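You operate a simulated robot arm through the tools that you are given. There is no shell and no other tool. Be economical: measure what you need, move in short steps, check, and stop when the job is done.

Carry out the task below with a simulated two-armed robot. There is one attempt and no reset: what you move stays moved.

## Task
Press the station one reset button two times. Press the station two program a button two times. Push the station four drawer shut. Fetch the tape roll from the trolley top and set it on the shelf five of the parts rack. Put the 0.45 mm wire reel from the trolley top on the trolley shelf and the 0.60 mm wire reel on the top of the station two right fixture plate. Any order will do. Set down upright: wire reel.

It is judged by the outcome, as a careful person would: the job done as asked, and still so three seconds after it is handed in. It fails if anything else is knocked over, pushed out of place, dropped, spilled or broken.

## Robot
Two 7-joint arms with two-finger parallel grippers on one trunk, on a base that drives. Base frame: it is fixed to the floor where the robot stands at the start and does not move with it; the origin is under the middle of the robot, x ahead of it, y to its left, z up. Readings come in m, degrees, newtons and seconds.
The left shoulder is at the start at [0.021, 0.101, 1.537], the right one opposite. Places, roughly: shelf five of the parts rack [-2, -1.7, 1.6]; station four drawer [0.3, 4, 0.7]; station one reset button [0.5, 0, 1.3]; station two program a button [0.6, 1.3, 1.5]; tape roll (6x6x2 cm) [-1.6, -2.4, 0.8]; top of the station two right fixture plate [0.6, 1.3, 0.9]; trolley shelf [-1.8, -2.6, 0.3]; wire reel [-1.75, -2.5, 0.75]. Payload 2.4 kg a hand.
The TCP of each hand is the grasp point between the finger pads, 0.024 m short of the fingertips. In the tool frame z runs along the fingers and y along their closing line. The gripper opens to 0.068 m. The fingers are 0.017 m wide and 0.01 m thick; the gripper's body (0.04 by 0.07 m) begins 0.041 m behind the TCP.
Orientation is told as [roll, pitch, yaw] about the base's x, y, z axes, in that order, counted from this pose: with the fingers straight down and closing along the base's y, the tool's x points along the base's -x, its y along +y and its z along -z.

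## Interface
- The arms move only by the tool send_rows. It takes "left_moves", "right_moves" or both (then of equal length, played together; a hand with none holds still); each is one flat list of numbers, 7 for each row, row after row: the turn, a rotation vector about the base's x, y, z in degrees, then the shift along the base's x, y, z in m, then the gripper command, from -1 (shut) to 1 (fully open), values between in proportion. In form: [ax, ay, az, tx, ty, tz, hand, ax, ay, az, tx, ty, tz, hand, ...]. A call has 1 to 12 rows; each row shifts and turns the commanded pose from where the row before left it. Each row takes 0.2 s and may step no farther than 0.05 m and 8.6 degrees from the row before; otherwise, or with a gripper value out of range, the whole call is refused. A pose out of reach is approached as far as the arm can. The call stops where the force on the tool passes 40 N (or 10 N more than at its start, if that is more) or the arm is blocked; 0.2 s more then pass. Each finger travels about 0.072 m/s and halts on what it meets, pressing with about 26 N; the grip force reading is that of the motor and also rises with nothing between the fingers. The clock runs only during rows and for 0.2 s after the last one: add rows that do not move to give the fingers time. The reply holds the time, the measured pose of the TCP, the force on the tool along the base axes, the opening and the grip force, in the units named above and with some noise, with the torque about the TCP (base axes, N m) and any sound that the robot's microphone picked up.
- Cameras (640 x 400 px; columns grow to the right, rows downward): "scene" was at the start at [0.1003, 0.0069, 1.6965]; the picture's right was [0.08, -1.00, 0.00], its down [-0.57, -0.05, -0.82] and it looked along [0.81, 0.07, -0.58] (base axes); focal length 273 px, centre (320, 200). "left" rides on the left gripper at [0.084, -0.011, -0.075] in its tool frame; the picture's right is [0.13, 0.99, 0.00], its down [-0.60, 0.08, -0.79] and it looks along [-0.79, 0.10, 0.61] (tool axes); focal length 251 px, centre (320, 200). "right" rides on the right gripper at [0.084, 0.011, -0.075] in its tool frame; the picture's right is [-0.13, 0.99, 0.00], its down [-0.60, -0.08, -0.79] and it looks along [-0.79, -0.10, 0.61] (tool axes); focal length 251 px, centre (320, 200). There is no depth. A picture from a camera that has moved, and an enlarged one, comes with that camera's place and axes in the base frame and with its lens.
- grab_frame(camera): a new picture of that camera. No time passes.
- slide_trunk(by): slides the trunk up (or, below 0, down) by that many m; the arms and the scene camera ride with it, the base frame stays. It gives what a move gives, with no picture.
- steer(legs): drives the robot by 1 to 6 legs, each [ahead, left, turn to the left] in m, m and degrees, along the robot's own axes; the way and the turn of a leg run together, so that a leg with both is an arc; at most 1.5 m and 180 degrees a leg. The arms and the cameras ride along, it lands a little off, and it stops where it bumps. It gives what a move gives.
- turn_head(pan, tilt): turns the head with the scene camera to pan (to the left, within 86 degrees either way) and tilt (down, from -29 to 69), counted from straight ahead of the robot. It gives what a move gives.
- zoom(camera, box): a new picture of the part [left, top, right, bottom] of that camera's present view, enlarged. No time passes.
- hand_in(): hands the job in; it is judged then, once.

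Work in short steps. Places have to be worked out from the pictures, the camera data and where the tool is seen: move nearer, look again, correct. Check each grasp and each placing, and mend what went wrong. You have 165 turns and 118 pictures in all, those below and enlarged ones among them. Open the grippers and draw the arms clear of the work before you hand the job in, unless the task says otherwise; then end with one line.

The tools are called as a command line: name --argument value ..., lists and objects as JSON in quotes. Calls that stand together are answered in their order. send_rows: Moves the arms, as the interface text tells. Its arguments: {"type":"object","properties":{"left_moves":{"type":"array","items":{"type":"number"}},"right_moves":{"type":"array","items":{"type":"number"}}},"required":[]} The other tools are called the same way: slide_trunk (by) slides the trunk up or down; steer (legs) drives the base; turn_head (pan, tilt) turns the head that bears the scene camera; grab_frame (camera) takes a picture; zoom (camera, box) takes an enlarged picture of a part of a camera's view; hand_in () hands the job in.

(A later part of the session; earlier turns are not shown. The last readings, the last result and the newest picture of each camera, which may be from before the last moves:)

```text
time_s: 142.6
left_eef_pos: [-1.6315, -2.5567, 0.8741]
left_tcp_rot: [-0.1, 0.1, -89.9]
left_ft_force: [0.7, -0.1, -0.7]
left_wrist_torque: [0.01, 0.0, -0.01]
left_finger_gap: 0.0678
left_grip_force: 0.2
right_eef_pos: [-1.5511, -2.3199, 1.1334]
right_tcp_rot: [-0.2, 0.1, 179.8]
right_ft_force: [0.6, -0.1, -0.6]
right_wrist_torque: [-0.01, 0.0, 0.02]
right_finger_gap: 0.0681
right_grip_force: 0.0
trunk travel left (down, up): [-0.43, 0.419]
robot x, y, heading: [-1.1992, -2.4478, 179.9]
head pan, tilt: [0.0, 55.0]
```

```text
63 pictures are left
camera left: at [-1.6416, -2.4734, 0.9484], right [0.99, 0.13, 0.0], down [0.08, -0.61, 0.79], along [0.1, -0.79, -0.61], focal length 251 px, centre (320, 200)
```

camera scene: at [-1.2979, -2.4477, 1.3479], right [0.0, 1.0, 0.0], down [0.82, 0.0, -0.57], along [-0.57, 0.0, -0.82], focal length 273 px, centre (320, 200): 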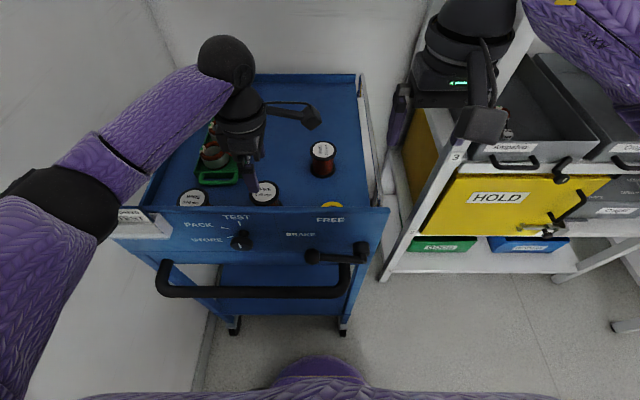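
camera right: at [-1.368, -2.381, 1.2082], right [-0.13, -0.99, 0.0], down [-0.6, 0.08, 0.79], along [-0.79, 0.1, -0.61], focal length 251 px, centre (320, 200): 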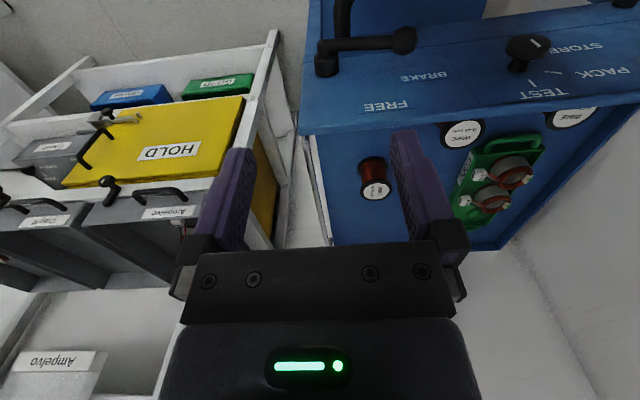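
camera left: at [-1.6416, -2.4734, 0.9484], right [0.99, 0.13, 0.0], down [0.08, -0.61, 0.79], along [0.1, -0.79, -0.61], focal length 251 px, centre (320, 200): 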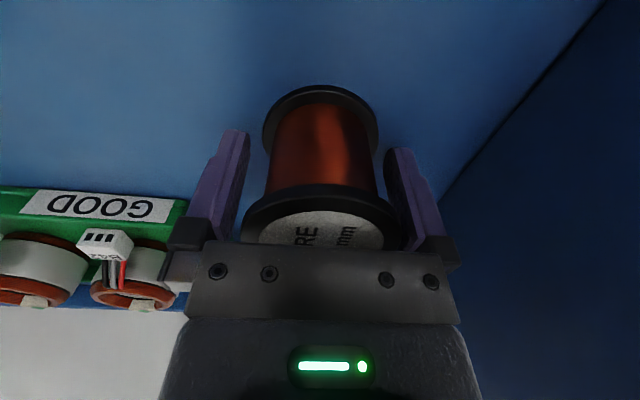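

The reel sits between the fingers; its top flange is near the finger roots, so I raise 1.5 cm and close on the flange.

send_rows --left_moves '[0, 0, 0, 0, 0, 0.015, 1, 0, 0, 0, 0, 0, 0, -1, 0, 0, 0, 0, 0, 0, -1, 0, 0, 0, 0, 0, 0, -1]'

send_rows --left_moves '[0, 0, 0, 0, 0, 0.03, -1, 0, 0, 0, 0, 0, 0.03, -1]'

grab_frame --camera "left"

```text
time_s: 143.6
left_eef_pos: [-1.6299, -2.5576, 0.8897]
left_tcp_rot: [0.1, 0.1, -90.1]
left_ft_force: [-0.6, -1.0, 0.4]
left_wrist_torque: [-0.02, 0.02, -0.04]
left_finger_gap: 0.0617
left_grip_force: 25.5
right_eef_pos: [-1.5501, -2.3204, 1.1342]
right_tcp_rot: [-0.1, 0.0, 180.0]
right_ft_force: [-0.8, -0.3, 0.2]
right_wrist_torque: [-0.01, -0.03, 0.01]
right_finger_gap: 0.068
right_grip_force: 0.0
trunk travel left (down, up): [-0.43, 0.419]
robot x, y, heading: [-1.199, -2.4473, 179.6]
head pan, tilt: [0.0, 55.0]
```

```text
time_s: 144.2
left_eef_pos: [-1.6288, -2.5574, 0.9516]
left_tcp_rot: [0.0, 0.1, -90.0]
left_ft_force: [-0.1, 0.4, 0.1]
left_wrist_torque: [-0.04, -0.01, 0.04]
left_finger_gap: 0.0
left_grip_force: 23.5
right_eef_pos: [-1.5503, -2.3194, 1.1336]
right_tcp_rot: [-0.1, 0.0, 179.8]
right_ft_force: [0.6, -0.5, 0.5]
right_wrist_torque: [0.01, -0.01, 0.02]
right_finger_gap: 0.0679
right_grip_force: 0.1
trunk travel left (down, up): [-0.43, 0.419]
robot x, y, heading: [-1.1999, -2.4497, 179.7]
head pan, tilt: [0.0, 55.0]
```

```text
62 pictures are left
camera left: at [-1.6409, -2.4742, 1.026], right [0.99, 0.13, 0.0], down [0.08, -0.61, 0.79], along [0.1, -0.79, -0.61], focal length 251 px, centre (320, 200)
```

left: 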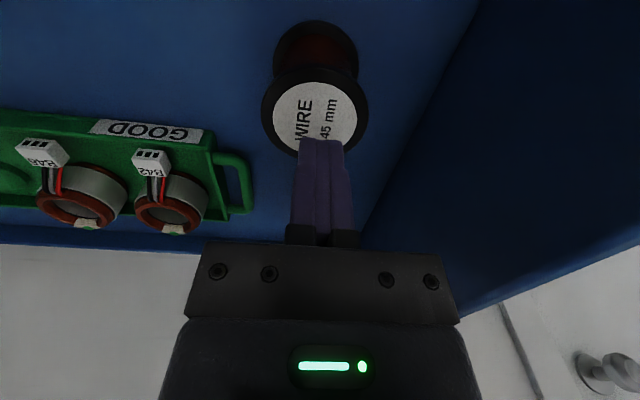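

The reel slipped out but is still standing. I'll retry deeper, with slower lifting.

send_rows --left_moves '[0, 0, 0, 0, 0, 0, 1, 0, 0, 0, 0, 0, 0, 1, 0, 0, 0, 0, 0, 0, 1, 0, 0, 0, 0, -0.001, -0.03, 1, 0, 0, 0, 0, 0, -0.03, 1, 0, 0, 0, 0, 0, -0.024, 1, 0, 0, 0, 0, 0, 0, -1, 0, 0, 0, 0, 0, 0, -1, 0, 0, 0, 0, 0, 0, -1, 0, 0, 0, 0, 0, 0.004, -1, 0, 0, 0, 0, 0, 0.004, -1]'

grab_frame --camera "left"

```text
time_s: 146.6
left_eef_pos: [-1.6308, -2.5574, 0.8737]
left_tcp_rot: [0.3, 0.0, -90.0]
left_ft_force: [0.3, -0.1, -4.8]
left_wrist_torque: [0.02, 0.02, -0.01]
left_finger_gap: 0.0612
left_grip_force: 25.5
right_eef_pos: [-1.5514, -2.3196, 1.1338]
right_tcp_rot: [0.0, 0.0, 179.9]
right_ft_force: [-0.4, 1.3, 0.2]
right_wrist_torque: [-0.01, 0.02, 0.01]
right_finger_gap: 0.068
right_grip_force: 0.1
trunk travel left (down, up): [-0.43, 0.419]
robot x, y, heading: [-1.1982, -2.4469, 179.9]
head pan, tilt: [0.0, 55.0]
```

```text
61 pictures are left
camera left: at [-1.642, -2.4749, 0.9483], right [0.99, 0.13, 0.0], down [0.08, -0.61, 0.79], along [0.1, -0.79, -0.61], focal length 251 px, centre (320, 200)
```

left: 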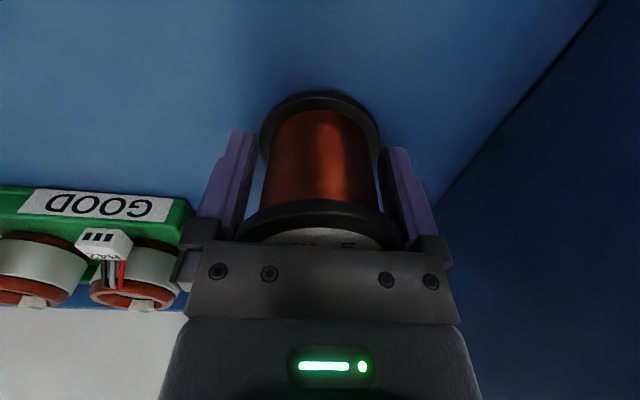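

It shows -4.8 N load (the reel's weight). I lift slowly further.

send_rows --left_moves '[0, 0, 0, 0, 0, 0.004, -1, 0, 0, 0, 0, 0, 0.004, -1, 0, 0, 0, 0, 0, 0.004, -1, 0, 0, 0, 0, 0, 0.004, -1]'

grab_frame --camera "left"

```text
time_s: 147.6
left_eef_pos: [-1.6313, -2.5572, 0.8918]
left_tcp_rot: [0.0, 0.1, -90.0]
left_ft_force: [0.5, -0.6, -5.6]
left_wrist_torque: [0.03, 0.01, -0.01]
left_finger_gap: 0.0614
left_grip_force: 26.4
right_eef_pos: [-1.5513, -2.3208, 1.1332]
right_tcp_rot: [-0.1, 0.0, 179.9]
right_ft_force: [-0.4, 1.0, 0.0]
right_wrist_torque: [0.05, 0.03, -0.02]
right_finger_gap: 0.068
right_grip_force: 0.0
trunk travel left (down, up): [-0.43, 0.419]
robot x, y, heading: [-1.2005, -2.4489, 179.9]
head pan, tilt: [0.0, 55.0]
```

```text
60 pictures are left
camera left: at [-1.6425, -2.475, 0.9641], right [0.99, 0.13, 0.0], down [0.08, -0.61, 0.79], along [0.1, -0.79, -0.61], focal length 251 px, centre (320, 200)
```

left: 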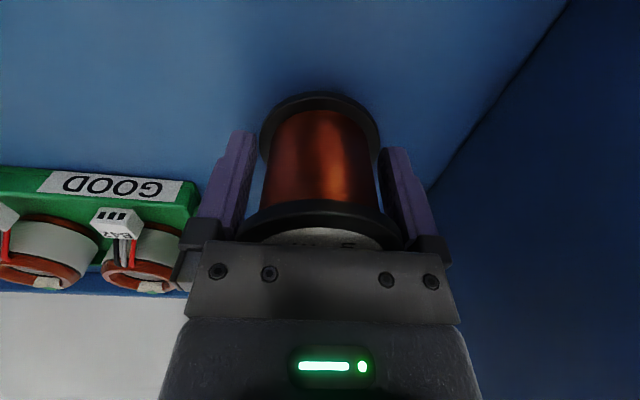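

Secure at slow speed, weight ≈5 N. I continue lifting gently at 1 cm per row.

send_rows --left_moves '[0, 0, 0, 0, 0, 0.005, -1, 0, 0, 0, 0, 0, 0.006, -1, 0, 0, 0, 0, 0, 0.007, -1, 0, 0, 0, 0, 0, 0.008, -1, 0, 0, 0, 0, 0, 0.009, -1, 0, 0, 0, 0, 0, 0.01, -1, 0, 0, 0, 0, 0, 0.01, -1, 0, 0, 0, 0, 0, 0.01, -1, 0, 0, 0, 0, 0, 0.009, -1, 0, 0, 0, 0, 0, 0.008, -1, 0, 0, 0, 0, 0, 0.007, -1, 0, 0, 0, 0, 0, 0.006, -1]'

send_rows --left_moves '[0, 0, 0, 0, 0, 0.005, -1, 0, 0, 0, 0, 0, 0.006, -1, 0, 0, 0, 0, 0, 0.007, -1, 0, 0, 0, 0, 0, 0.008, -1, 0, 0, 0, 0, 0, 0.009, -1, 0, 0, 0, 0, 0, 0.01, -1, 0, 0, 0, 0, 0, 0.01, -1, 0, 0, 0, 0, 0, 0.01, -1, 0, 0, 0, 0, 0, 0.009, -1, 0, 0, 0, 0, 0, 0.008, -1, 0, 0, 0, 0, 0, 0.007, -1, 0, 0, 0, 0, 0, 0.006, -1]'

grab_frame --camera "left"

grab_frame --camera "scene"

```text
time_s: 150.2
left_eef_pos: [-1.631, -2.5592, 0.9843]
left_tcp_rot: [0.2, 0.1, -90.0]
left_ft_force: [-0.4, -0.5, -5.6]
left_wrist_torque: [0.01, -0.02, -0.03]
left_finger_gap: 0.0612
left_grip_force: 25.3
right_eef_pos: [-1.5519, -2.3193, 1.1335]
right_tcp_rot: [-0.1, -0.1, 179.9]
right_ft_force: [-0.3, 0.1, -0.3]
right_wrist_torque: [-0.01, 0.03, 0.01]
right_finger_gap: 0.0682
right_grip_force: 0.0
trunk travel left (down, up): [-0.43, 0.419]
robot x, y, heading: [-1.2019, -2.4475, 180.1]
head pan, tilt: [0.0, 55.0]
```

```text
time_s: 152.8
left_eef_pos: [-1.6301, -2.5579, 1.0787]
left_tcp_rot: [0.1, 0.1, -90.0]
left_ft_force: [0.3, -0.1, -5.4]
left_wrist_torque: [0.02, -0.01, 0.02]
left_finger_gap: 0.0616
left_grip_force: 26.1
right_eef_pos: [-1.5512, -2.3204, 1.1338]
right_tcp_rot: [-0.1, 0.0, 179.9]
right_ft_force: [0.2, 0.4, 0.1]
right_wrist_torque: [0.0, 0.0, 0.01]
right_finger_gap: 0.068
right_grip_force: 0.1
trunk travel left (down, up): [-0.43, 0.419]
robot x, y, heading: [-1.202, -2.4473, 179.9]
head pan, tilt: [0.0, 55.0]
```

```text
59 pictures are left
camera left: at [-1.6418, -2.475, 1.1525], right [0.99, 0.13, 0.0], down [0.08, -0.61, 0.79], along [0.1, -0.79, -0.61], focal length 251 px, centre (320, 200)
```

left: 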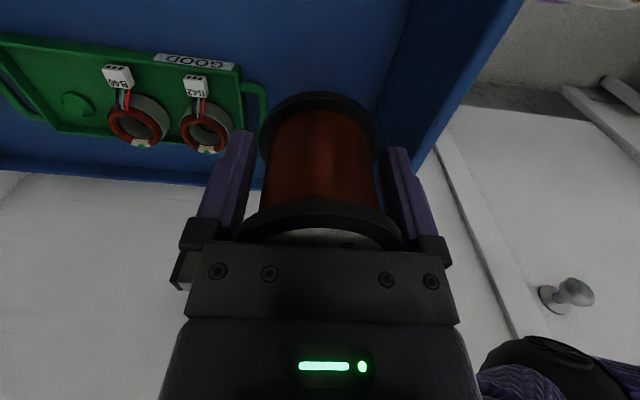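

```text
58 pictures are left
camera scene: at [-1.2981, -2.4478, 1.3478], right [0.0, 1.0, 0.0], down [0.82, 0.0, -0.57], along [-0.57, 0.0, -0.82], focal length 273 px, centre (320, 200)
```

scene: 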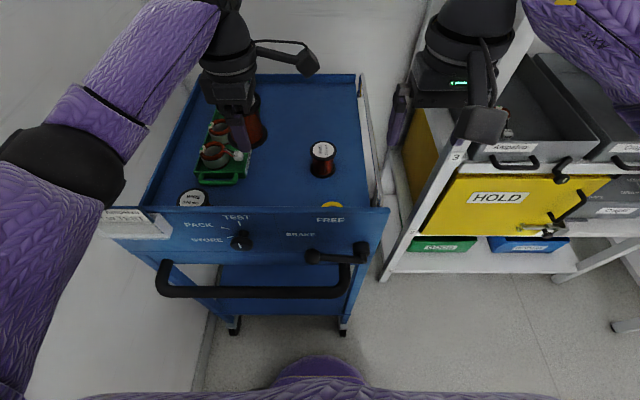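

Firm hold, reel clear of the panel. I raise the empty right hand out of the way, then back the base 0.3 m so the reel clears the handle.

send_rows --right_moves '[0, 0, 0, 0.02, 0.01, 0.04, 1, 0, 0, 0, 0.02, 0.01, 0.04, 1, 0, 0, 0, 0, 0.01, 0.04, 1, 0, 0, 0, 0, 0, 0.04, 1, 0, 0, 0, 0, 0, 0.04, 1, 0, 0, 0, 0, 0, 0.04, 1, 0, 0, 0, 0, 0, 0.04, 1]'

steer --legs '[[-0.15, 0, 0], [-0.15, 0, 0]]'

slide_trunk --by -0.4

grab_frame --camera "scene"

```text
time_s: 154.4
left_eef_pos: [-1.6306, -2.5579, 1.0789]
left_tcp_rot: [0.1, 0.1, -90.1]
left_ft_force: [-0.7, 0.9, -4.8]
left_wrist_torque: [-0.01, -0.01, 0.02]
left_finger_gap: 0.0613
left_grip_force: 25.8
right_eef_pos: [-1.5055, -2.291, 1.3851]
right_tcp_rot: [-0.1, -0.3, 180.0]
right_ft_force: [0.3, 0.0, -0.2]
right_wrist_torque: [-0.01, 0.0, -0.01]
right_finger_gap: 0.0682
right_grip_force: 0.1
right hand out of reach, approached as far as the arm can: row 7
trunk travel left (down, up): [-0.43, 0.419]
robot x, y, heading: [-1.2025, -2.4471, 179.9]
head pan, tilt: [0.0, 55.0]
```

```text
time_s: 156.7
left_eef_pos: [-1.3314, -2.5593, 1.0785]
left_tcp_rot: [0.1, 0.1, -90.1]
left_ft_force: [-0.7, -0.5, -4.9]
left_wrist_torque: [0.03, -0.02, 0.02]
left_finger_gap: 0.0616
left_grip_force: 26.2
right_eef_pos: [-1.2055, -2.2933, 1.3843]
right_tcp_rot: [-0.2, -0.1, 180.1]
right_ft_force: [0.1, 0.4, 0.3]
right_wrist_torque: [0.02, 0.05, -0.03]
right_finger_gap: 0.068
right_grip_force: 0.1
trunk travel left (down, up): [-0.43, 0.419]
robot x, y, heading: [-0.8989, -2.4484, 179.7]
head pan, tilt: [0.0, 55.0]
```

```text
time_s: 160.6
left_eef_pos: [-1.3318, -2.5583, 0.6786]
left_tcp_rot: [0.1, 0.2, -90.2]
left_ft_force: [0.0, 0.1, -4.9]
left_wrist_torque: [0.01, 0.02, 0.01]
left_finger_gap: 0.0613
left_grip_force: 26.6
right_eef_pos: [-1.3065, -2.2913, 0.9033]
right_tcp_rot: [-0.2, 15.5, 180.0]
right_ft_force: [-0.5, 0.4, -0.5]
right_wrist_torque: [-0.02, -0.01, -0.01]
right_finger_gap: 0.0681
right_grip_force: 0.0
trunk travel left (down, up): [-0.03, 0.819]
robot x, y, heading: [-0.8985, -2.4454, 180.1]
head pan, tilt: [0.0, 55.0]
```

```text
57 pictures are left
camera scene: at [-1.0997, -2.4479, 0.9393], right [0.0, 1.0, 0.0], down [0.82, 0.0, -0.57], along [-0.57, 0.0, -0.82], focal length 273 px, centre (320, 200)
```

scene: 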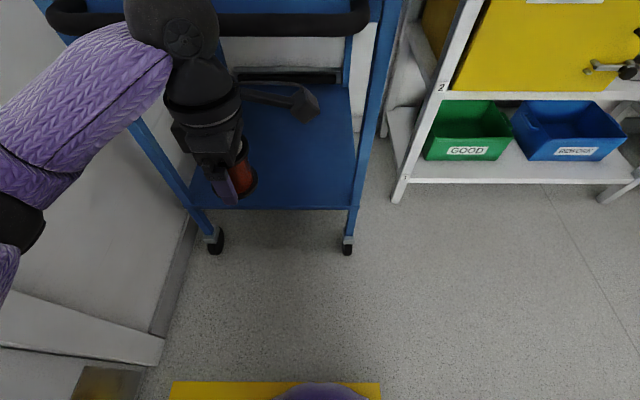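

Reel held. I lower the left arm to z≈0.40 and tuck the right hand back, before moving under the handle.

send_rows --left_moves '[0, 0, 0, 0, 0, -0.01, -1, 0, 0, 0, 0, 0, -0.02, -1, 0, 0, 0, 0, 0, -0.03, -1, 0, 0, 0, 0, 0, -0.03, -1, 0, 0, 0, 0, 0, -0.03, -1, 0, 0, 0, 0, 0, -0.03, -1, 0, 0, 0, 0, 0, -0.03, -1, 0, 0, 0, 0, 0, -0.03, -1, 0, 0, 0, 0, 0, -0.03, -1, 0, 0, 0, 0, 0, -0.02, -1, 0, 0, 0, 0, 0, -0.01, -1, 0, 0, 0, 0, 0, -0.005, -1]' --right_moves '[0, 0, 0, 0.02, 0.01, 0.0, 1, 0, 0, 0, 0.02, 0.01, 0.0, 1, 0, 0, 0, 0.02, 0.01, 0.0, 1, 0, 0, 0, 0, 0.01, 0, 1, 0, 0, 0, 0, 0.01, 0, 1, 0, 0, 0, 0, 0, 0, 1, 0, 0, 0, 0, 0, 0, 1, 0, 0, 0, 0, 0, 0, 1, 0, 0, 0, 0, 0, 0, 1, 0, 0, 0, 0, 0, 0, 1, 0, 0, 0, 0, 0, 0, 1, 0, 0, 0, 0, 0, 0, 1]'

grab_frame --camera "scene"

```text
time_s: 163.2
left_eef_pos: [-1.3327, -2.5586, 0.402]
left_tcp_rot: [0.0, 0.2, -89.9]
left_ft_force: [0.0, 0.5, -4.4]
left_wrist_torque: [0.02, 0.0, 0.0]
left_finger_gap: 0.0615
left_grip_force: 26.0
right_eef_pos: [-1.2551, -2.2517, 0.8741]
right_tcp_rot: [0.0, 15.5, 180.0]
right_ft_force: [-1.0, -0.5, -0.6]
right_wrist_torque: [0.0, -0.02, -0.01]
right_finger_gap: 0.0678
right_grip_force: 0.0
right hand out of reach, approached as far as the arm can: row 1, 3, 4, 5
trunk travel left (down, up): [-0.03, 0.819]
robot x, y, heading: [-0.9009, -2.4489, 180.1]
head pan, tilt: [0.0, 55.0]
```

```text
56 pictures are left
camera scene: at [-1.0997, -2.4478, 0.9392], right [0.0, 1.0, 0.0], down [0.82, 0.0, -0.57], along [-0.57, 0.0, -0.82], focal length 273 px, centre (320, 200)
```

scene: 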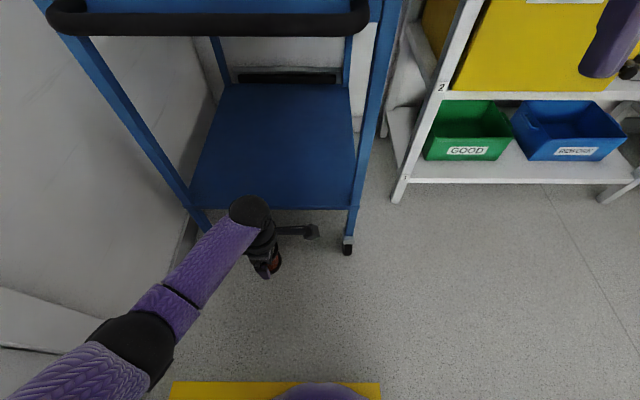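

Shelf is open below. I extend the left arm 0.12 m forward under the handle, then look.

send_rows --left_moves '[0, 0, 0, -0.01, 0, 0, -1, 0, 0, 0, -0.02, 0, 0, -1, 0, 0, 0, -0.02, 0, 0, -1, 0, 0, 0, -0.02, 0, 0, -1, 0, 0, 0, -0.02, 0, 0, -1, 0, 0, 0, -0.02, 0, 0, -1, 0, 0, 0, -0.01, 0, 0, -1]'

steer --legs '[[0.08, 0, 0]]'

grab_frame --camera "scene"

```text
time_s: 164.8
left_eef_pos: [-1.4109, -2.5602, 0.4234]
left_tcp_rot: [0.0, 0.2, -90.1]
left_ft_force: [0.2, 0.0, -5.0]
left_wrist_torque: [0.02, 0.0, 0.01]
left_finger_gap: 0.0613
left_grip_force: 26.5
left hand out of reach, approached as far as the arm can: row 4, 5, 6, 7
right_eef_pos: [-1.2548, -2.2533, 0.8746]
right_tcp_rot: [-0.2, 15.4, 180.1]
right_ft_force: [0.0, 0.1, 0.0]
right_wrist_torque: [-0.04, 0.05, 0.03]
right_finger_gap: 0.0681
right_grip_force: 0.1
trunk travel left (down, up): [-0.03, 0.819]
robot x, y, heading: [-0.9001, -2.4481, 180.0]
head pan, tilt: [0.0, 55.0]
```

```text
time_s: 165.8
left_eef_pos: [-1.4899, -2.5621, 0.422]
left_tcp_rot: [0.1, 0.2, -90.1]
left_ft_force: [0.7, -0.1, -4.6]
left_wrist_torque: [0.01, 0.03, -0.02]
left_finger_gap: 0.0611
left_grip_force: 26.1
right_eef_pos: [-1.3352, -2.2521, 0.8739]
right_tcp_rot: [-0.2, 15.4, 179.9]
right_ft_force: [0.1, 0.2, 1.0]
right_wrist_torque: [0.04, 0.01, 0.01]
right_finger_gap: 0.0681
right_grip_force: 0.0
trunk travel left (down, up): [-0.03, 0.819]
robot x, y, heading: [-0.979, -2.4478, 179.9]
head pan, tilt: [0.0, 55.0]
```

```text
55 pictures are left
camera scene: at [-1.1797, -2.4476, 0.9392], right [0.0, 1.0, 0.0], down [0.82, 0.0, -0.57], along [-0.57, 0.0, -0.82], focal length 273 px, centre (320, 200)
```

scene: 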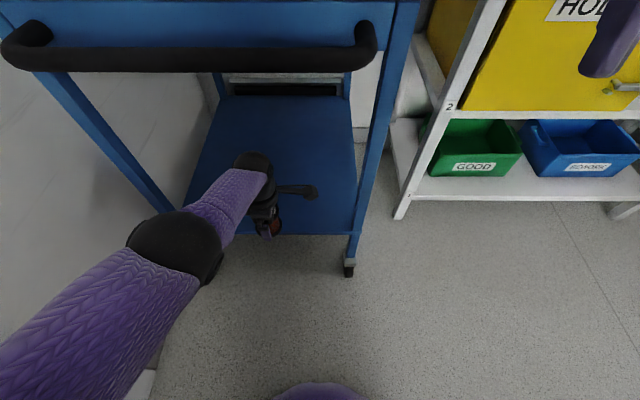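

Under the handle with good clearance. I retract the arm slightly (it must reach lower), then drive 0.16 m ahead so the reel is over the shelf.

send_rows --left_moves '[0, 0, 0, 0.015, 0, -0.005, -1, 0, 0, 0, 0.02, 0, -0.01, -1, 0, 0, 0, 0.02, 0, -0.01, -1, 0, 0, 0, 0.01, 0, -0.005, -1]'

steer --legs '[[0.16, 0, 0]]'

grab_frame --camera "scene"

grab_frame --camera "left"

```text
time_s: 166.8
left_eef_pos: [-1.4248, -2.5593, 0.3923]
left_tcp_rot: [0.1, 0.1, -90.1]
left_ft_force: [-0.4, 0.2, -5.2]
left_wrist_torque: [-0.01, 0.03, 0.02]
left_finger_gap: 0.0611
left_grip_force: 26.3
right_eef_pos: [-1.3347, -2.2518, 0.8744]
right_tcp_rot: [-0.2, 15.4, 180.0]
right_ft_force: [0.5, -0.5, 0.0]
right_wrist_torque: [0.0, 0.02, 0.01]
right_finger_gap: 0.0681
right_grip_force: 0.1
trunk travel left (down, up): [-0.03, 0.819]
robot x, y, heading: [-0.9818, -2.4471, 179.9]
head pan, tilt: [0.0, 55.0]
```

```text
time_s: 168.2
left_eef_pos: [-1.5815, -2.5606, 0.3928]
left_tcp_rot: [0.1, 0.0, -89.9]
left_ft_force: [-0.1, -0.4, -4.9]
left_wrist_torque: [0.0, -0.01, 0.0]
left_finger_gap: 0.0613
left_grip_force: 25.7
right_eef_pos: [-1.4925, -2.2522, 0.8744]
right_tcp_rot: [-0.1, 15.4, 180.0]
right_ft_force: [0.5, -0.3, -0.2]
right_wrist_torque: [-0.02, 0.05, -0.01]
right_finger_gap: 0.068
right_grip_force: 0.2
trunk travel left (down, up): [-0.03, 0.819]
robot x, y, heading: [-1.14, -2.4479, -180.0]
head pan, tilt: [0.0, 55.0]
```

```text
54 pictures are left
camera scene: at [-1.3375, -2.4478, 0.9392], right [0.0, 1.0, 0.0], down [0.82, 0.0, -0.57], along [-0.57, 0.0, -0.82], focal length 273 px, centre (320, 200)
```

scene: 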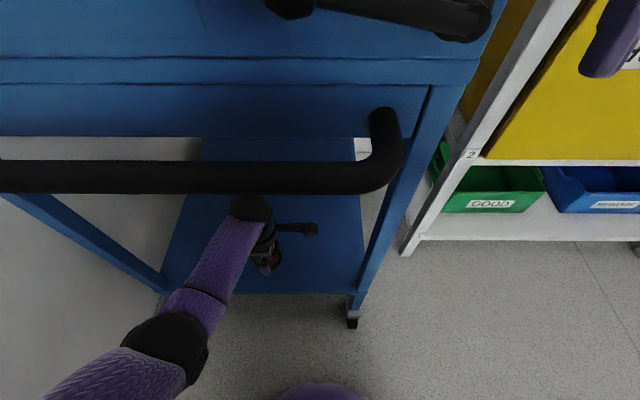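

```text
53 pictures are left
camera left: at [-1.5929, -2.4775, 0.4661], right [0.99, 0.13, 0.0], down [0.08, -0.61, 0.79], along [0.1, -0.79, -0.61], focal length 251 px, centre (320, 200)
```

left: 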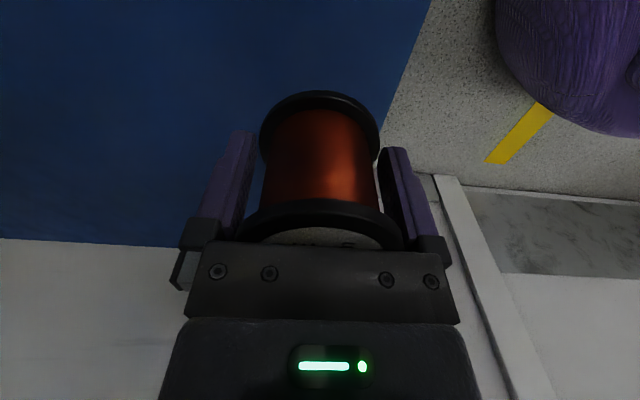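

Reel is ~6 cm inside the shelf edge. I ease in 1 cm and lower to contact.

send_rows --left_moves '[0, 0, 0, -0.01, 0, -0.015, -1, 0, 0, 0, 0, 0, -0.015, -1, 0, 0, 0, 0, 0, -0.015, -1, 0, 0, 0, 0, 0, -0.01, -1, 0, 0, 0, 0, 0, -0.006, -1, 0, 0, 0, 0, 0, -0.004, -1]'

grab_frame --camera "left"

```text
time_s: 169.6
left_eef_pos: [-1.5834, -2.5627, 0.3338]
left_tcp_rot: [0.2, 0.1, -90.0]
left_ft_force: [0.2, 0.1, -4.9]
left_wrist_torque: [0.02, -0.01, 0.0]
left_finger_gap: 0.0613
left_grip_force: 26.1
left hand out of reach, approached as far as the arm can: row 4, 6
right_eef_pos: [-1.4924, -2.2516, 0.8741]
right_tcp_rot: [0.0, 15.4, 180.1]
right_ft_force: [1.2, -0.3, 0.3]
right_wrist_torque: [0.0, -0.01, 0.02]
right_finger_gap: 0.0679
right_grip_force: 0.2
trunk travel left (down, up): [-0.03, 0.819]
robot x, y, heading: [-1.1421, -2.4475, -180.1]
head pan, tilt: [0.0, 55.0]
```

```text
52 pictures are left
camera left: at [-1.5954, -2.4789, 0.4076], right [0.99, 0.13, 0.0], down [0.08, -0.61, 0.79], along [0.1, -0.79, -0.61], focal length 251 px, centre (320, 200)
```

left: 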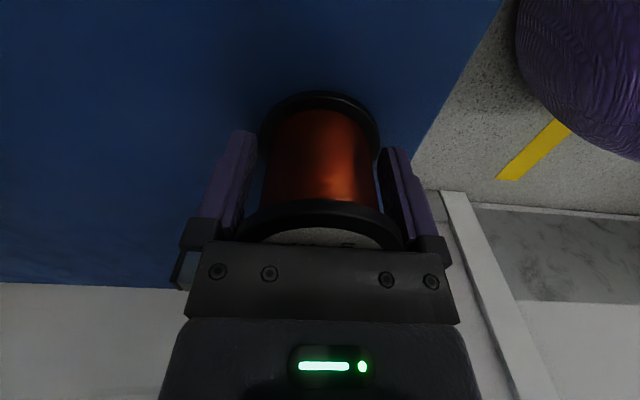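

Arm reach is at its limit, so I use the last trunk travel to lower it.

slide_trunk --by -0.015

```text
time_s: 170.2
left_eef_pos: [-1.5839, -2.5622, 0.3243]
left_tcp_rot: [-0.1, 0.2, -89.9]
left_ft_force: [14.8, 0.9, 28.5]
left_wrist_torque: [-0.13, 0.43, -0.06]
left_finger_gap: 0.0614
left_grip_force: 26.2
right_eef_pos: [-1.4919, -2.2528, 0.8592]
right_tcp_rot: [0.0, 15.5, -180.0]
right_ft_force: [-0.1, -0.6, -1.0]
right_wrist_torque: [0.01, 0.01, 0.02]
right_finger_gap: 0.0679
right_grip_force: 0.0
trunk travel left (down, up): [-0.017, 0.832]
robot x, y, heading: [-1.1413, -2.4477, -180.1]
head pan, tilt: [0.0, 55.0]
stopped: the force on the tool passed its limit at 82 N (the readings are from after the stop); the commanded pose is now the measured one
```

The reel is seated on the shelf (upward force). I ease up 3 mm, open, and look.

send_rows --left_moves '[0, 0, 0, 0.0, 0, 0.002, -1, 0, 0, 0, 0, 0, 0, 0.9, 0, 0, 0, 0, 0, 0, 1, 0, 0, 0, 0, 0, 0, 1]'

grab_frame --camera "left"

```text
time_s: 171.2
left_eef_pos: [-1.5854, -2.5615, 0.3242]
left_tcp_rot: [0.1, 0.2, -90.0]
left_ft_force: [-0.2, 0.8, 0.4]
left_wrist_torque: [0.05, -0.01, 0.0]
left_finger_gap: 0.0682
left_grip_force: 0.0
right_eef_pos: [-1.4955, -2.2533, 0.8586]
right_tcp_rot: [0.0, 15.7, 180.0]
right_ft_force: [0.2, -0.6, 0.1]
right_wrist_torque: [-0.02, -0.02, 0.03]
right_finger_gap: 0.0677
right_grip_force: 0.2
trunk travel left (down, up): [-0.017, 0.832]
robot x, y, heading: [-1.1391, -2.4478, -180.3]
head pan, tilt: [0.0, 55.0]
```

```text
51 pictures are left
camera left: at [-1.5973, -2.4781, 0.3979], right [0.99, 0.13, 0.0], down [0.08, -0.61, 0.79], along [0.1, -0.78, -0.61], focal length 251 px, centre (320, 200)
```

left: 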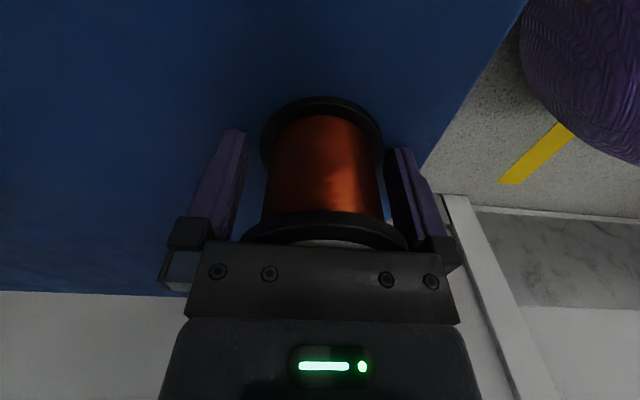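

Standing upright. I lift the open hand straight up 8 cm slowly.

send_rows --left_moves '[0, 0, 0, 0.002, 0, 0.005, 1, 0, 0, 0, 0, 0, 0.01, 1, 0, 0, 0, 0, 0, 0.015, 1, 0, 0, 0, 0, 0, 0.02, 1, 0, 0, 0, 0, 0, 0.02, 1, 0, 0, 0, 0, 0, 0.015, 1]'

grab_frame --camera "left"

```text
time_s: 172.6
left_eef_pos: [-1.5815, -2.5618, 0.4097]
left_tcp_rot: [0.2, 0.2, -90.0]
left_ft_force: [0.1, -0.2, 0.2]
left_wrist_torque: [-0.03, 0.01, 0.01]
left_finger_gap: 0.0682
left_grip_force: 0.0
right_eef_pos: [-1.4947, -2.2531, 0.8586]
right_tcp_rot: [-0.1, 15.6, 179.9]
right_ft_force: [-0.2, 0.7, -0.3]
right_wrist_torque: [0.01, -0.01, -0.01]
right_finger_gap: 0.0681
right_grip_force: 0.0
trunk travel left (down, up): [-0.017, 0.832]
robot x, y, heading: [-1.1379, -2.4474, -180.2]
head pan, tilt: [0.0, 55.0]
```

```text
50 pictures are left
camera left: at [-1.593, -2.4781, 0.483], right [0.99, 0.13, 0.0], down [0.08, -0.61, 0.79], along [0.1, -0.78, -0.61], focal length 251 px, centre (320, 200)
```

left: 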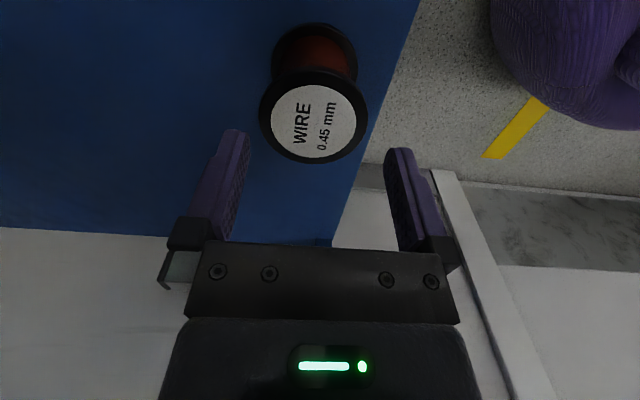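

0.45 mm reel stands upright on the trolley shelf. I back out straight, raise the trunk, and prepare the right hand (level, yawed so its camera faces away from panel and rail) for the tape.

steer --legs '[[-0.28, 0, 0]]'

slide_trunk --by 0.4

send_rows --right_moves '[0, 7.8, 0, 0, 0, 0.02, 1, 0, 7.8, 0, 0, 0, 0.02, 1, 0, 0, -8.2, 0, 0, 0, 1, 0, 0, -8.2, 0, 0, 0, 1, 0, 0, -8.2, 0, 0, 0, 1, 0, 0, -8.2, 0, 0, 0, 1, 0, 0, -8.2, 0, 0, 0, 1, 0, 0, -8.2, 0, 0, 0, 1, 0, 0, -8.2, 0, 0, 0, 1, 0, 0, -8.2, 0, 0, 0, 1, 0, 0, -8.2, 0, 0, 0, 1, 0, 0, -8.2, 0, 0, 0, 1]' --left_moves '[0, 0, 0, 0, 0, 0.04, 1, 0, 0, 0, 0, 0, 0.04, 1, 0, 0, 0, 0, 0, 0.04, 1, 0, 0, 0, 0, 0, 0.04, 1, 0, 0, 0, 0, 0, 0.04, 1, 0, 0, 0, 0, 0, 0.04, 1, 0, 0, 0, 0, 0, 0.04, 1, 0, 0, 0, 0, 0, 0.04, 1, 0, 0, 0, 0, 0, 0.0, 1, 0, 0, 0, 0, 0, 0, 1, 0, 0, 0, 0, 0, 0, 1, 0, 0, 0, 0, 0, 0, 1]'

grab_frame --camera "scene"

```text
time_s: 174.5
left_eef_pos: [-1.2987, -2.5612, 0.4096]
left_tcp_rot: [0.1, 0.2, -90.1]
left_ft_force: [0.0, -0.4, 0.3]
left_wrist_torque: [-0.03, 0.02, 0.0]
left_finger_gap: 0.0679
left_grip_force: 0.1
right_eef_pos: [-1.2126, -2.2521, 0.8577]
right_tcp_rot: [0.0, 15.8, 179.9]
right_ft_force: [1.3, 0.0, -0.7]
right_wrist_torque: [0.01, -0.01, -0.01]
right_finger_gap: 0.0682
right_grip_force: 0.0
trunk travel left (down, up): [-0.017, 0.832]
robot x, y, heading: [-0.8552, -2.4454, 179.8]
head pan, tilt: [0.0, 55.0]
```

```text
time_s: 178.3
left_eef_pos: [-1.3033, -2.5608, 0.8257]
left_tcp_rot: [-1.9, 0.2, -90.1]
left_ft_force: [-0.3, 0.0, 0.3]
left_wrist_torque: [0.03, -0.01, -0.02]
left_finger_gap: 0.0679
left_grip_force: 0.2
right_eef_pos: [-1.2102, -2.2529, 1.2591]
right_tcp_rot: [0.0, 15.8, 179.9]
right_ft_force: [-0.7, 0.9, 0.1]
right_wrist_torque: [0.03, 0.0, -0.01]
right_finger_gap: 0.0682
right_grip_force: 0.1
trunk travel left (down, up): [-0.417, 0.432]
robot x, y, heading: [-0.8575, -2.4467, 180.0]
head pan, tilt: [0.0, 55.0]
```

```text
time_s: 180.9
left_eef_pos: [-1.3245, -2.565, 1.1424]
left_tcp_rot: [-2.0, 0.3, -90.1]
left_ft_force: [0.4, 0.9, 0.2]
left_wrist_torque: [-0.01, -0.03, 0.0]
left_finger_gap: 0.068
left_grip_force: 0.2
left hand out of reach, approached as far as the arm can: row 6, 7
right_eef_pos: [-1.2116, -2.2537, 1.2974]
right_tcp_rot: [0.1, 0.2, 97.7]
right_ft_force: [0.3, -1.1, -0.4]
right_wrist_torque: [0.01, 0.02, 0.0]
right_finger_gap: 0.0679
right_grip_force: 0.0
trunk travel left (down, up): [-0.417, 0.432]
robot x, y, heading: [-0.853, -2.4491, 179.9]
head pan, tilt: [0.0, 55.0]
```

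```text
49 pictures are left
camera scene: at [-0.9553, -2.4475, 1.3352], right [0.0, 1.0, 0.0], down [0.82, 0.0, -0.57], along [-0.57, 0.0, -0.82], focal length 273 px, centre (320, 200)
```

scene: 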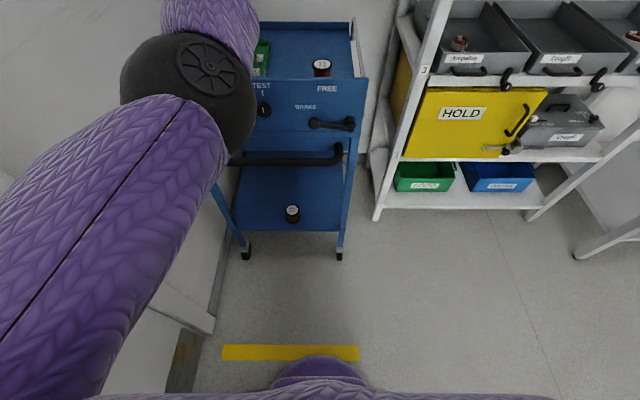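

The 0.45 mm reel is visibly standing on the lower shelf. I finish the yaw, retract the left hand a bit, and drive in for the tape.

send_rows --right_moves '[0, 0, -7.8, 0, 0, 0, 1, 0, 0, 0, 0, 0, 0, 1, 0, 0, 0, 0, 0, 0, 1]' --left_moves '[2, 0, 0, 0.03, -0.01, 0, 1, 0, 0, 0, 0.03, -0.01, 0, 1, 0, 0, 0, 0.03, -0.01, 0, 1]'

steer --legs '[[0.35, 0.07, 0]]'

grab_frame --camera "scene"

grab_frame --camera "right"

```text
time_s: 181.8
left_eef_pos: [-1.308, -2.6142, 1.1484]
left_tcp_rot: [-2.1, 2.1, -90.2]
left_ft_force: [0.1, 0.1, 0.7]
left_wrist_torque: [-0.02, 0.01, -0.02]
left_finger_gap: 0.0681
left_grip_force: 0.1
left hand out of reach, approached as far as the arm can: row 1, 2, 3
right_eef_pos: [-1.211, -2.2525, 1.2986]
right_tcp_rot: [0.0, 0.1, 90.1]
right_ft_force: [0.1, -1.1, -0.4]
right_wrist_torque: [0.0, 0.0, -0.01]
right_finger_gap: 0.068
right_grip_force: 0.0
trunk travel left (down, up): [-0.417, 0.432]
robot x, y, heading: [-0.8543, -2.4513, 179.8]
head pan, tilt: [0.0, 55.0]
```

```text
time_s: 184.1
left_eef_pos: [-1.659, -2.6799, 1.1477]
left_tcp_rot: [-2.1, 2.1, -90.3]
left_ft_force: [-0.4, 0.2, 0.4]
left_wrist_torque: [0.02, 0.01, -0.04]
left_finger_gap: 0.0678
left_grip_force: 0.1
right_eef_pos: [-1.5609, -2.3188, 1.2981]
right_tcp_rot: [-0.1, 0.1, 89.8]
right_ft_force: [0.3, 0.4, 0.7]
right_wrist_torque: [0.02, -0.02, 0.0]
right_finger_gap: 0.0679
right_grip_force: 0.1
trunk travel left (down, up): [-0.417, 0.432]
robot x, y, heading: [-1.2011, -2.5136, 179.5]
head pan, tilt: [0.0, 55.0]
```

```text
48 pictures are left
camera scene: at [-1.3048, -2.5148, 1.3352], right [0.01, 1.0, 0.0], down [0.82, -0.01, -0.57], along [-0.57, 0.0, -0.82], focal length 273 px, centre (320, 200)
```

scene: 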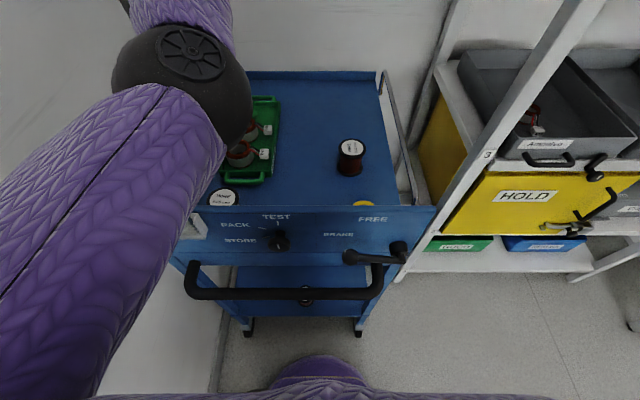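

```text
47 pictures are left
camera right: at [-1.5722, -2.4014, 1.3725], right [-0.99, 0.13, 0.0], down [0.08, 0.6, 0.79], along [0.11, 0.79, -0.61], focal length 251 px, centre (320, 200)
```

right: 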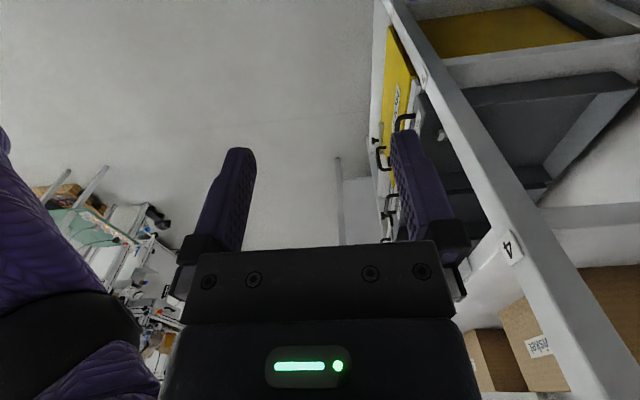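

Tape estimated at (-1.604, -2.420), top ≈0.855. I move the right hand above it at z≈1.03 and look.

send_rows --right_moves '[0, 0, 0, -0.014, -0.034, 0, 1, 0, 0, 0, -0.014, -0.034, -0.02, 1, 0, 0, 0, -0.015, -0.033, -0.03, 1, 0, 0, 0, 0, 0, -0.045, 1, 0, 0, 0, 0, 0, -0.045, 1, 0, 0, 0, 0, 0, -0.045, 1, 0, 0, 0, 0, 0, -0.045, 1, 0, 0, 0, 0, 0, -0.04, 1]'

grab_frame --camera "right"

```text
time_s: 185.8
left_eef_pos: [-1.6592, -2.6794, 1.1477]
left_tcp_rot: [-2.2, 2.0, -90.4]
left_ft_force: [0.8, 0.3, 1.0]
left_wrist_torque: [-0.01, 0.0, 0.01]
left_finger_gap: 0.0678
left_grip_force: 0.1
right_eef_pos: [-1.6033, -2.4193, 1.0263]
right_tcp_rot: [0.0, 0.1, 89.8]
right_ft_force: [0.4, -0.5, 1.1]
right_wrist_torque: [0.02, 0.05, 0.0]
right_finger_gap: 0.0683
right_grip_force: 0.0
trunk travel left (down, up): [-0.417, 0.432]
robot x, y, heading: [-1.2017, -2.5148, 179.6]
head pan, tilt: [0.0, 55.0]
```

```text
46 pictures are left
camera right: at [-1.6154, -2.5021, 1.1006], right [-0.99, 0.13, 0.0], down [0.08, 0.6, 0.79], along [0.11, 0.79, -0.61], focal length 251 px, centre (320, 200)
```

right: 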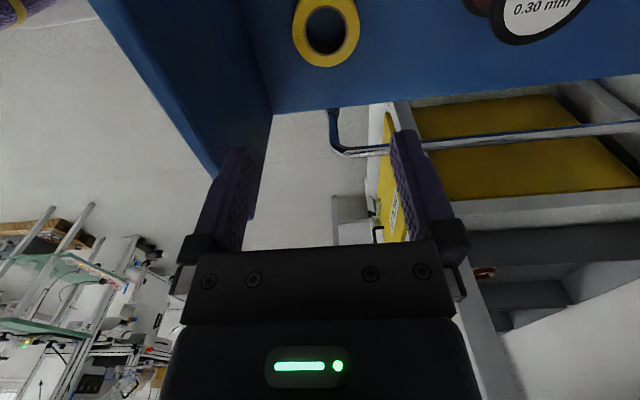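

Tape confirmed at (-1.607, -2.416). I descend toward it, last part slowly.

send_rows --right_moves '[0, 0, 0, -0.003, 0.003, -0.04, 1, 0, 0, 0, 0, 0, -0.04, 1, 0, 0, 0, 0, 0, -0.04, 1]'

grab_frame --camera "right"

```text
time_s: 186.7
left_eef_pos: [-1.6586, -2.68, 1.1472]
left_tcp_rot: [-2.2, 2.1, -90.4]
left_ft_force: [-0.6, 0.2, 0.2]
left_wrist_torque: [0.0, 0.0, 0.02]
left_finger_gap: 0.0682
left_grip_force: 0.0
right_eef_pos: [-1.6047, -2.4174, 0.9069]
right_tcp_rot: [0.1, 0.1, 89.8]
right_ft_force: [0.3, 0.0, -0.7]
right_wrist_torque: [0.02, 0.01, 0.01]
right_finger_gap: 0.0676
right_grip_force: 0.1
trunk travel left (down, up): [-0.417, 0.432]
robot x, y, heading: [-1.206, -2.5128, 179.8]
head pan, tilt: [0.0, 55.0]
```

```text
45 pictures are left
camera right: at [-1.6174, -2.5008, 0.9812], right [-0.99, 0.13, 0.0], down [0.08, 0.6, 0.79], along [0.11, 0.79, -0.61], focal length 251 px, centre (320, 200)
```

right: 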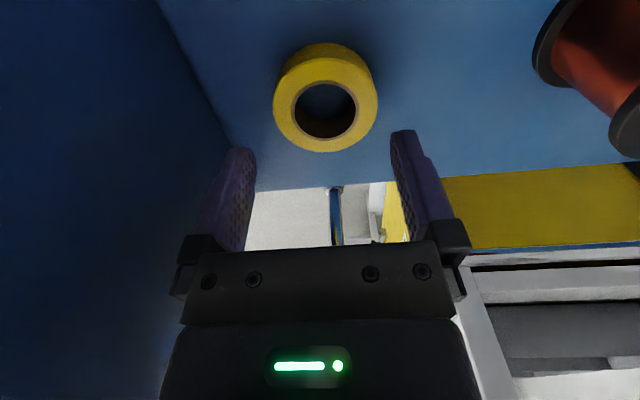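

Aligned. I descend 4.3 cm to the tray level, close, and check.

send_rows --right_moves '[0, 0, 0, -0.003, 0, -0.02, 1, 0, 0, 0, 0, 0, -0.015, 1, 0, 0, 0, 0, 0, -0.007, 1, 0, 0, 0, 0, 0, 0, -1, 0, 0, 0, 0, 0, 0, -1, 0, 0, 0, 0, 0, 0, -1]'

send_rows --right_moves '[0, 0, 0, 0, 0, 0.004, -1, 0, 0, 0, 0, 0, 0.006, -1, 0, 0, 0, 0, 0, 0.01, -1, 0, 0, 0, 0, 0, 0.02, -1, 0, 0, 0, 0, 0, 0.02, -1]'

grab_frame --camera "right"

```text
time_s: 188.1
left_eef_pos: [-1.659, -2.6784, 1.1483]
left_tcp_rot: [-2.2, 2.1, -90.3]
left_ft_force: [-0.9, 0.0, 0.4]
left_wrist_torque: [0.0, 0.0, -0.01]
left_finger_gap: 0.0682
left_grip_force: 0.1
right_eef_pos: [-1.6072, -2.4176, 0.8665]
right_tcp_rot: [-0.1, 0.0, 89.8]
right_ft_force: [-0.2, -0.8, 0.8]
right_wrist_torque: [-0.03, 0.09, -0.04]
right_finger_gap: 0.0565
right_grip_force: 26.2
trunk travel left (down, up): [-0.417, 0.432]
robot x, y, heading: [-1.205, -2.5128, 179.3]
head pan, tilt: [0.0, 55.0]
```

```text
time_s: 189.2
left_eef_pos: [-1.6584, -2.679, 1.1489]
left_tcp_rot: [-2.2, 2.0, -90.4]
left_ft_force: [-0.3, 0.3, 0.3]
left_wrist_torque: [-0.01, 0.0, -0.01]
left_finger_gap: 0.0681
left_grip_force: 0.1
right_eef_pos: [-1.6092, -2.4169, 0.9259]
right_tcp_rot: [0.0, 0.0, 89.8]
right_ft_force: [-0.1, -0.4, -0.2]
right_wrist_torque: [0.01, 0.01, 0.02]
right_finger_gap: 0.0568
right_grip_force: 25.6
trunk travel left (down, up): [-0.417, 0.432]
robot x, y, heading: [-1.2075, -2.5153, 179.5]
head pan, tilt: [0.0, 55.0]
```

```text
44 pictures are left
camera right: at [-1.6196, -2.4988, 1.0008], right [-0.99, 0.13, 0.0], down [0.08, 0.6, 0.79], along [0.11, 0.79, -0.61], focal length 251 px, centre (320, 200)
```

right: 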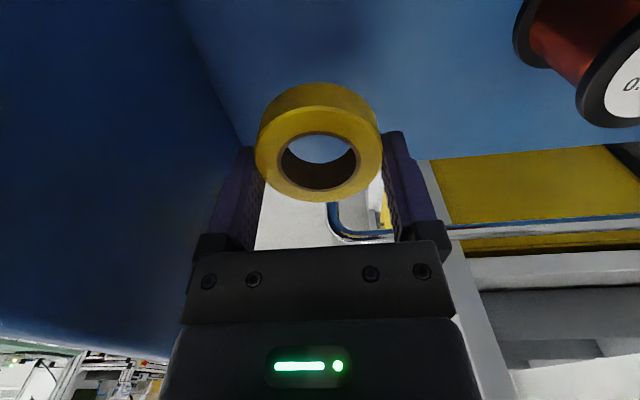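

Tape is held. I lift clear of the panel, back away, raise the trunk, and look at rack shelf five.

send_rows --right_moves '[0, 0, 0, 0, 0, 0.03, -1, 0, 0, 0, 0, 0, 0.04, -1, 0, 0, 0, 0, 0, 0.04, -1, 0, 0, 0, 0, 0, 0.04, -1, 0, 0, 0, 0, 0, 0.04, -1, 0, 0, 0, 0, 0, 0.03, -1]'

steer --legs '[[-0.4, 0, 0.5], [0, -0.5, 0]]'

slide_trunk --by 0.4

turn_head --pan 0 --tilt 10

grab_frame --camera "scene"

```text
time_s: 190.7
left_eef_pos: [-1.6596, -2.6792, 1.148]
left_tcp_rot: [-2.2, 2.1, -90.4]
left_ft_force: [0.2, 0.4, -1.0]
left_wrist_torque: [0.0, -0.03, -0.03]
left_finger_gap: 0.068
left_grip_force: 0.0
right_eef_pos: [-1.6075, -2.4178, 1.1472]
right_tcp_rot: [0.1, 0.1, 89.8]
right_ft_force: [0.2, 0.5, -0.3]
right_wrist_torque: [0.02, 0.01, 0.02]
right_finger_gap: 0.0565
right_grip_force: 25.6
trunk travel left (down, up): [-0.417, 0.432]
robot x, y, heading: [-1.2024, -2.5134, 179.5]
head pan, tilt: [0.0, 55.0]
```

```text
time_s: 195.7
left_eef_pos: [-1.2516, -2.1787, 1.1468]
left_tcp_rot: [-2.2, 2.1, -90.3]
left_ft_force: [0.0, -0.2, -0.2]
left_wrist_torque: [0.0, 0.04, -0.03]
left_finger_gap: 0.0675
left_grip_force: 0.1
right_eef_pos: [-1.202, -1.915, 1.1454]
right_tcp_rot: [-0.1, 0.1, 89.9]
right_ft_force: [-0.1, 0.2, -0.4]
right_wrist_torque: [0.0, -0.05, 0.0]
right_finger_gap: 0.0562
right_grip_force: 26.1
trunk travel left (down, up): [-0.417, 0.432]
robot x, y, heading: [-0.7962, -2.0156, 179.8]
head pan, tilt: [0.0, 55.0]
```

```text
time_s: 199.6
left_eef_pos: [-1.2517, -2.179, 1.5482]
left_tcp_rot: [-2.3, 2.1, -90.2]
left_ft_force: [-0.3, -0.5, 0.6]
left_wrist_torque: [0.01, -0.01, 0.01]
left_finger_gap: 0.0682
left_grip_force: 0.1
right_eef_pos: [-1.2014, -1.9159, 1.548]
right_tcp_rot: [0.0, 0.2, 89.9]
right_ft_force: [-0.4, -0.5, -0.8]
right_wrist_torque: [-0.02, -0.02, 0.02]
right_finger_gap: 0.0567
right_grip_force: 25.3
trunk travel left (down, up): [-0.817, 0.032]
robot x, y, heading: [-0.7964, -2.0117, 179.8]
head pan, tilt: [0.0, 55.0]
```

```text
time_s: 200.7
left_eef_pos: [-1.2527, -2.179, 1.5486]
left_tcp_rot: [-2.3, 2.2, -90.2]
left_ft_force: [0.1, 0.3, -0.3]
left_wrist_torque: [0.0, 0.01, 0.0]
left_finger_gap: 0.0678
left_grip_force: 0.1
right_eef_pos: [-1.2019, -1.9169, 1.5473]
right_tcp_rot: [-0.1, 0.1, 89.9]
right_ft_force: [0.4, -0.2, 0.5]
right_wrist_torque: [0.03, -0.01, -0.01]
right_finger_gap: 0.0566
right_grip_force: 25.3
trunk travel left (down, up): [-0.817, 0.032]
robot x, y, heading: [-0.7993, -2.0138, 179.8]
head pan, tilt: [0.0, 10.0]
```

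```text
43 pictures are left
camera scene: at [-0.9, -2.0133, 1.8042], right [0.0, 1.0, 0.0], down [0.17, 0.0, -0.98], along [-0.98, 0.0, -0.17], focal length 273 px, centre (320, 200)
```

scene: 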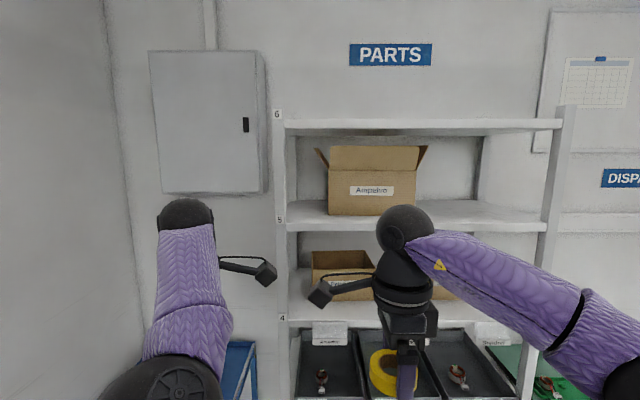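

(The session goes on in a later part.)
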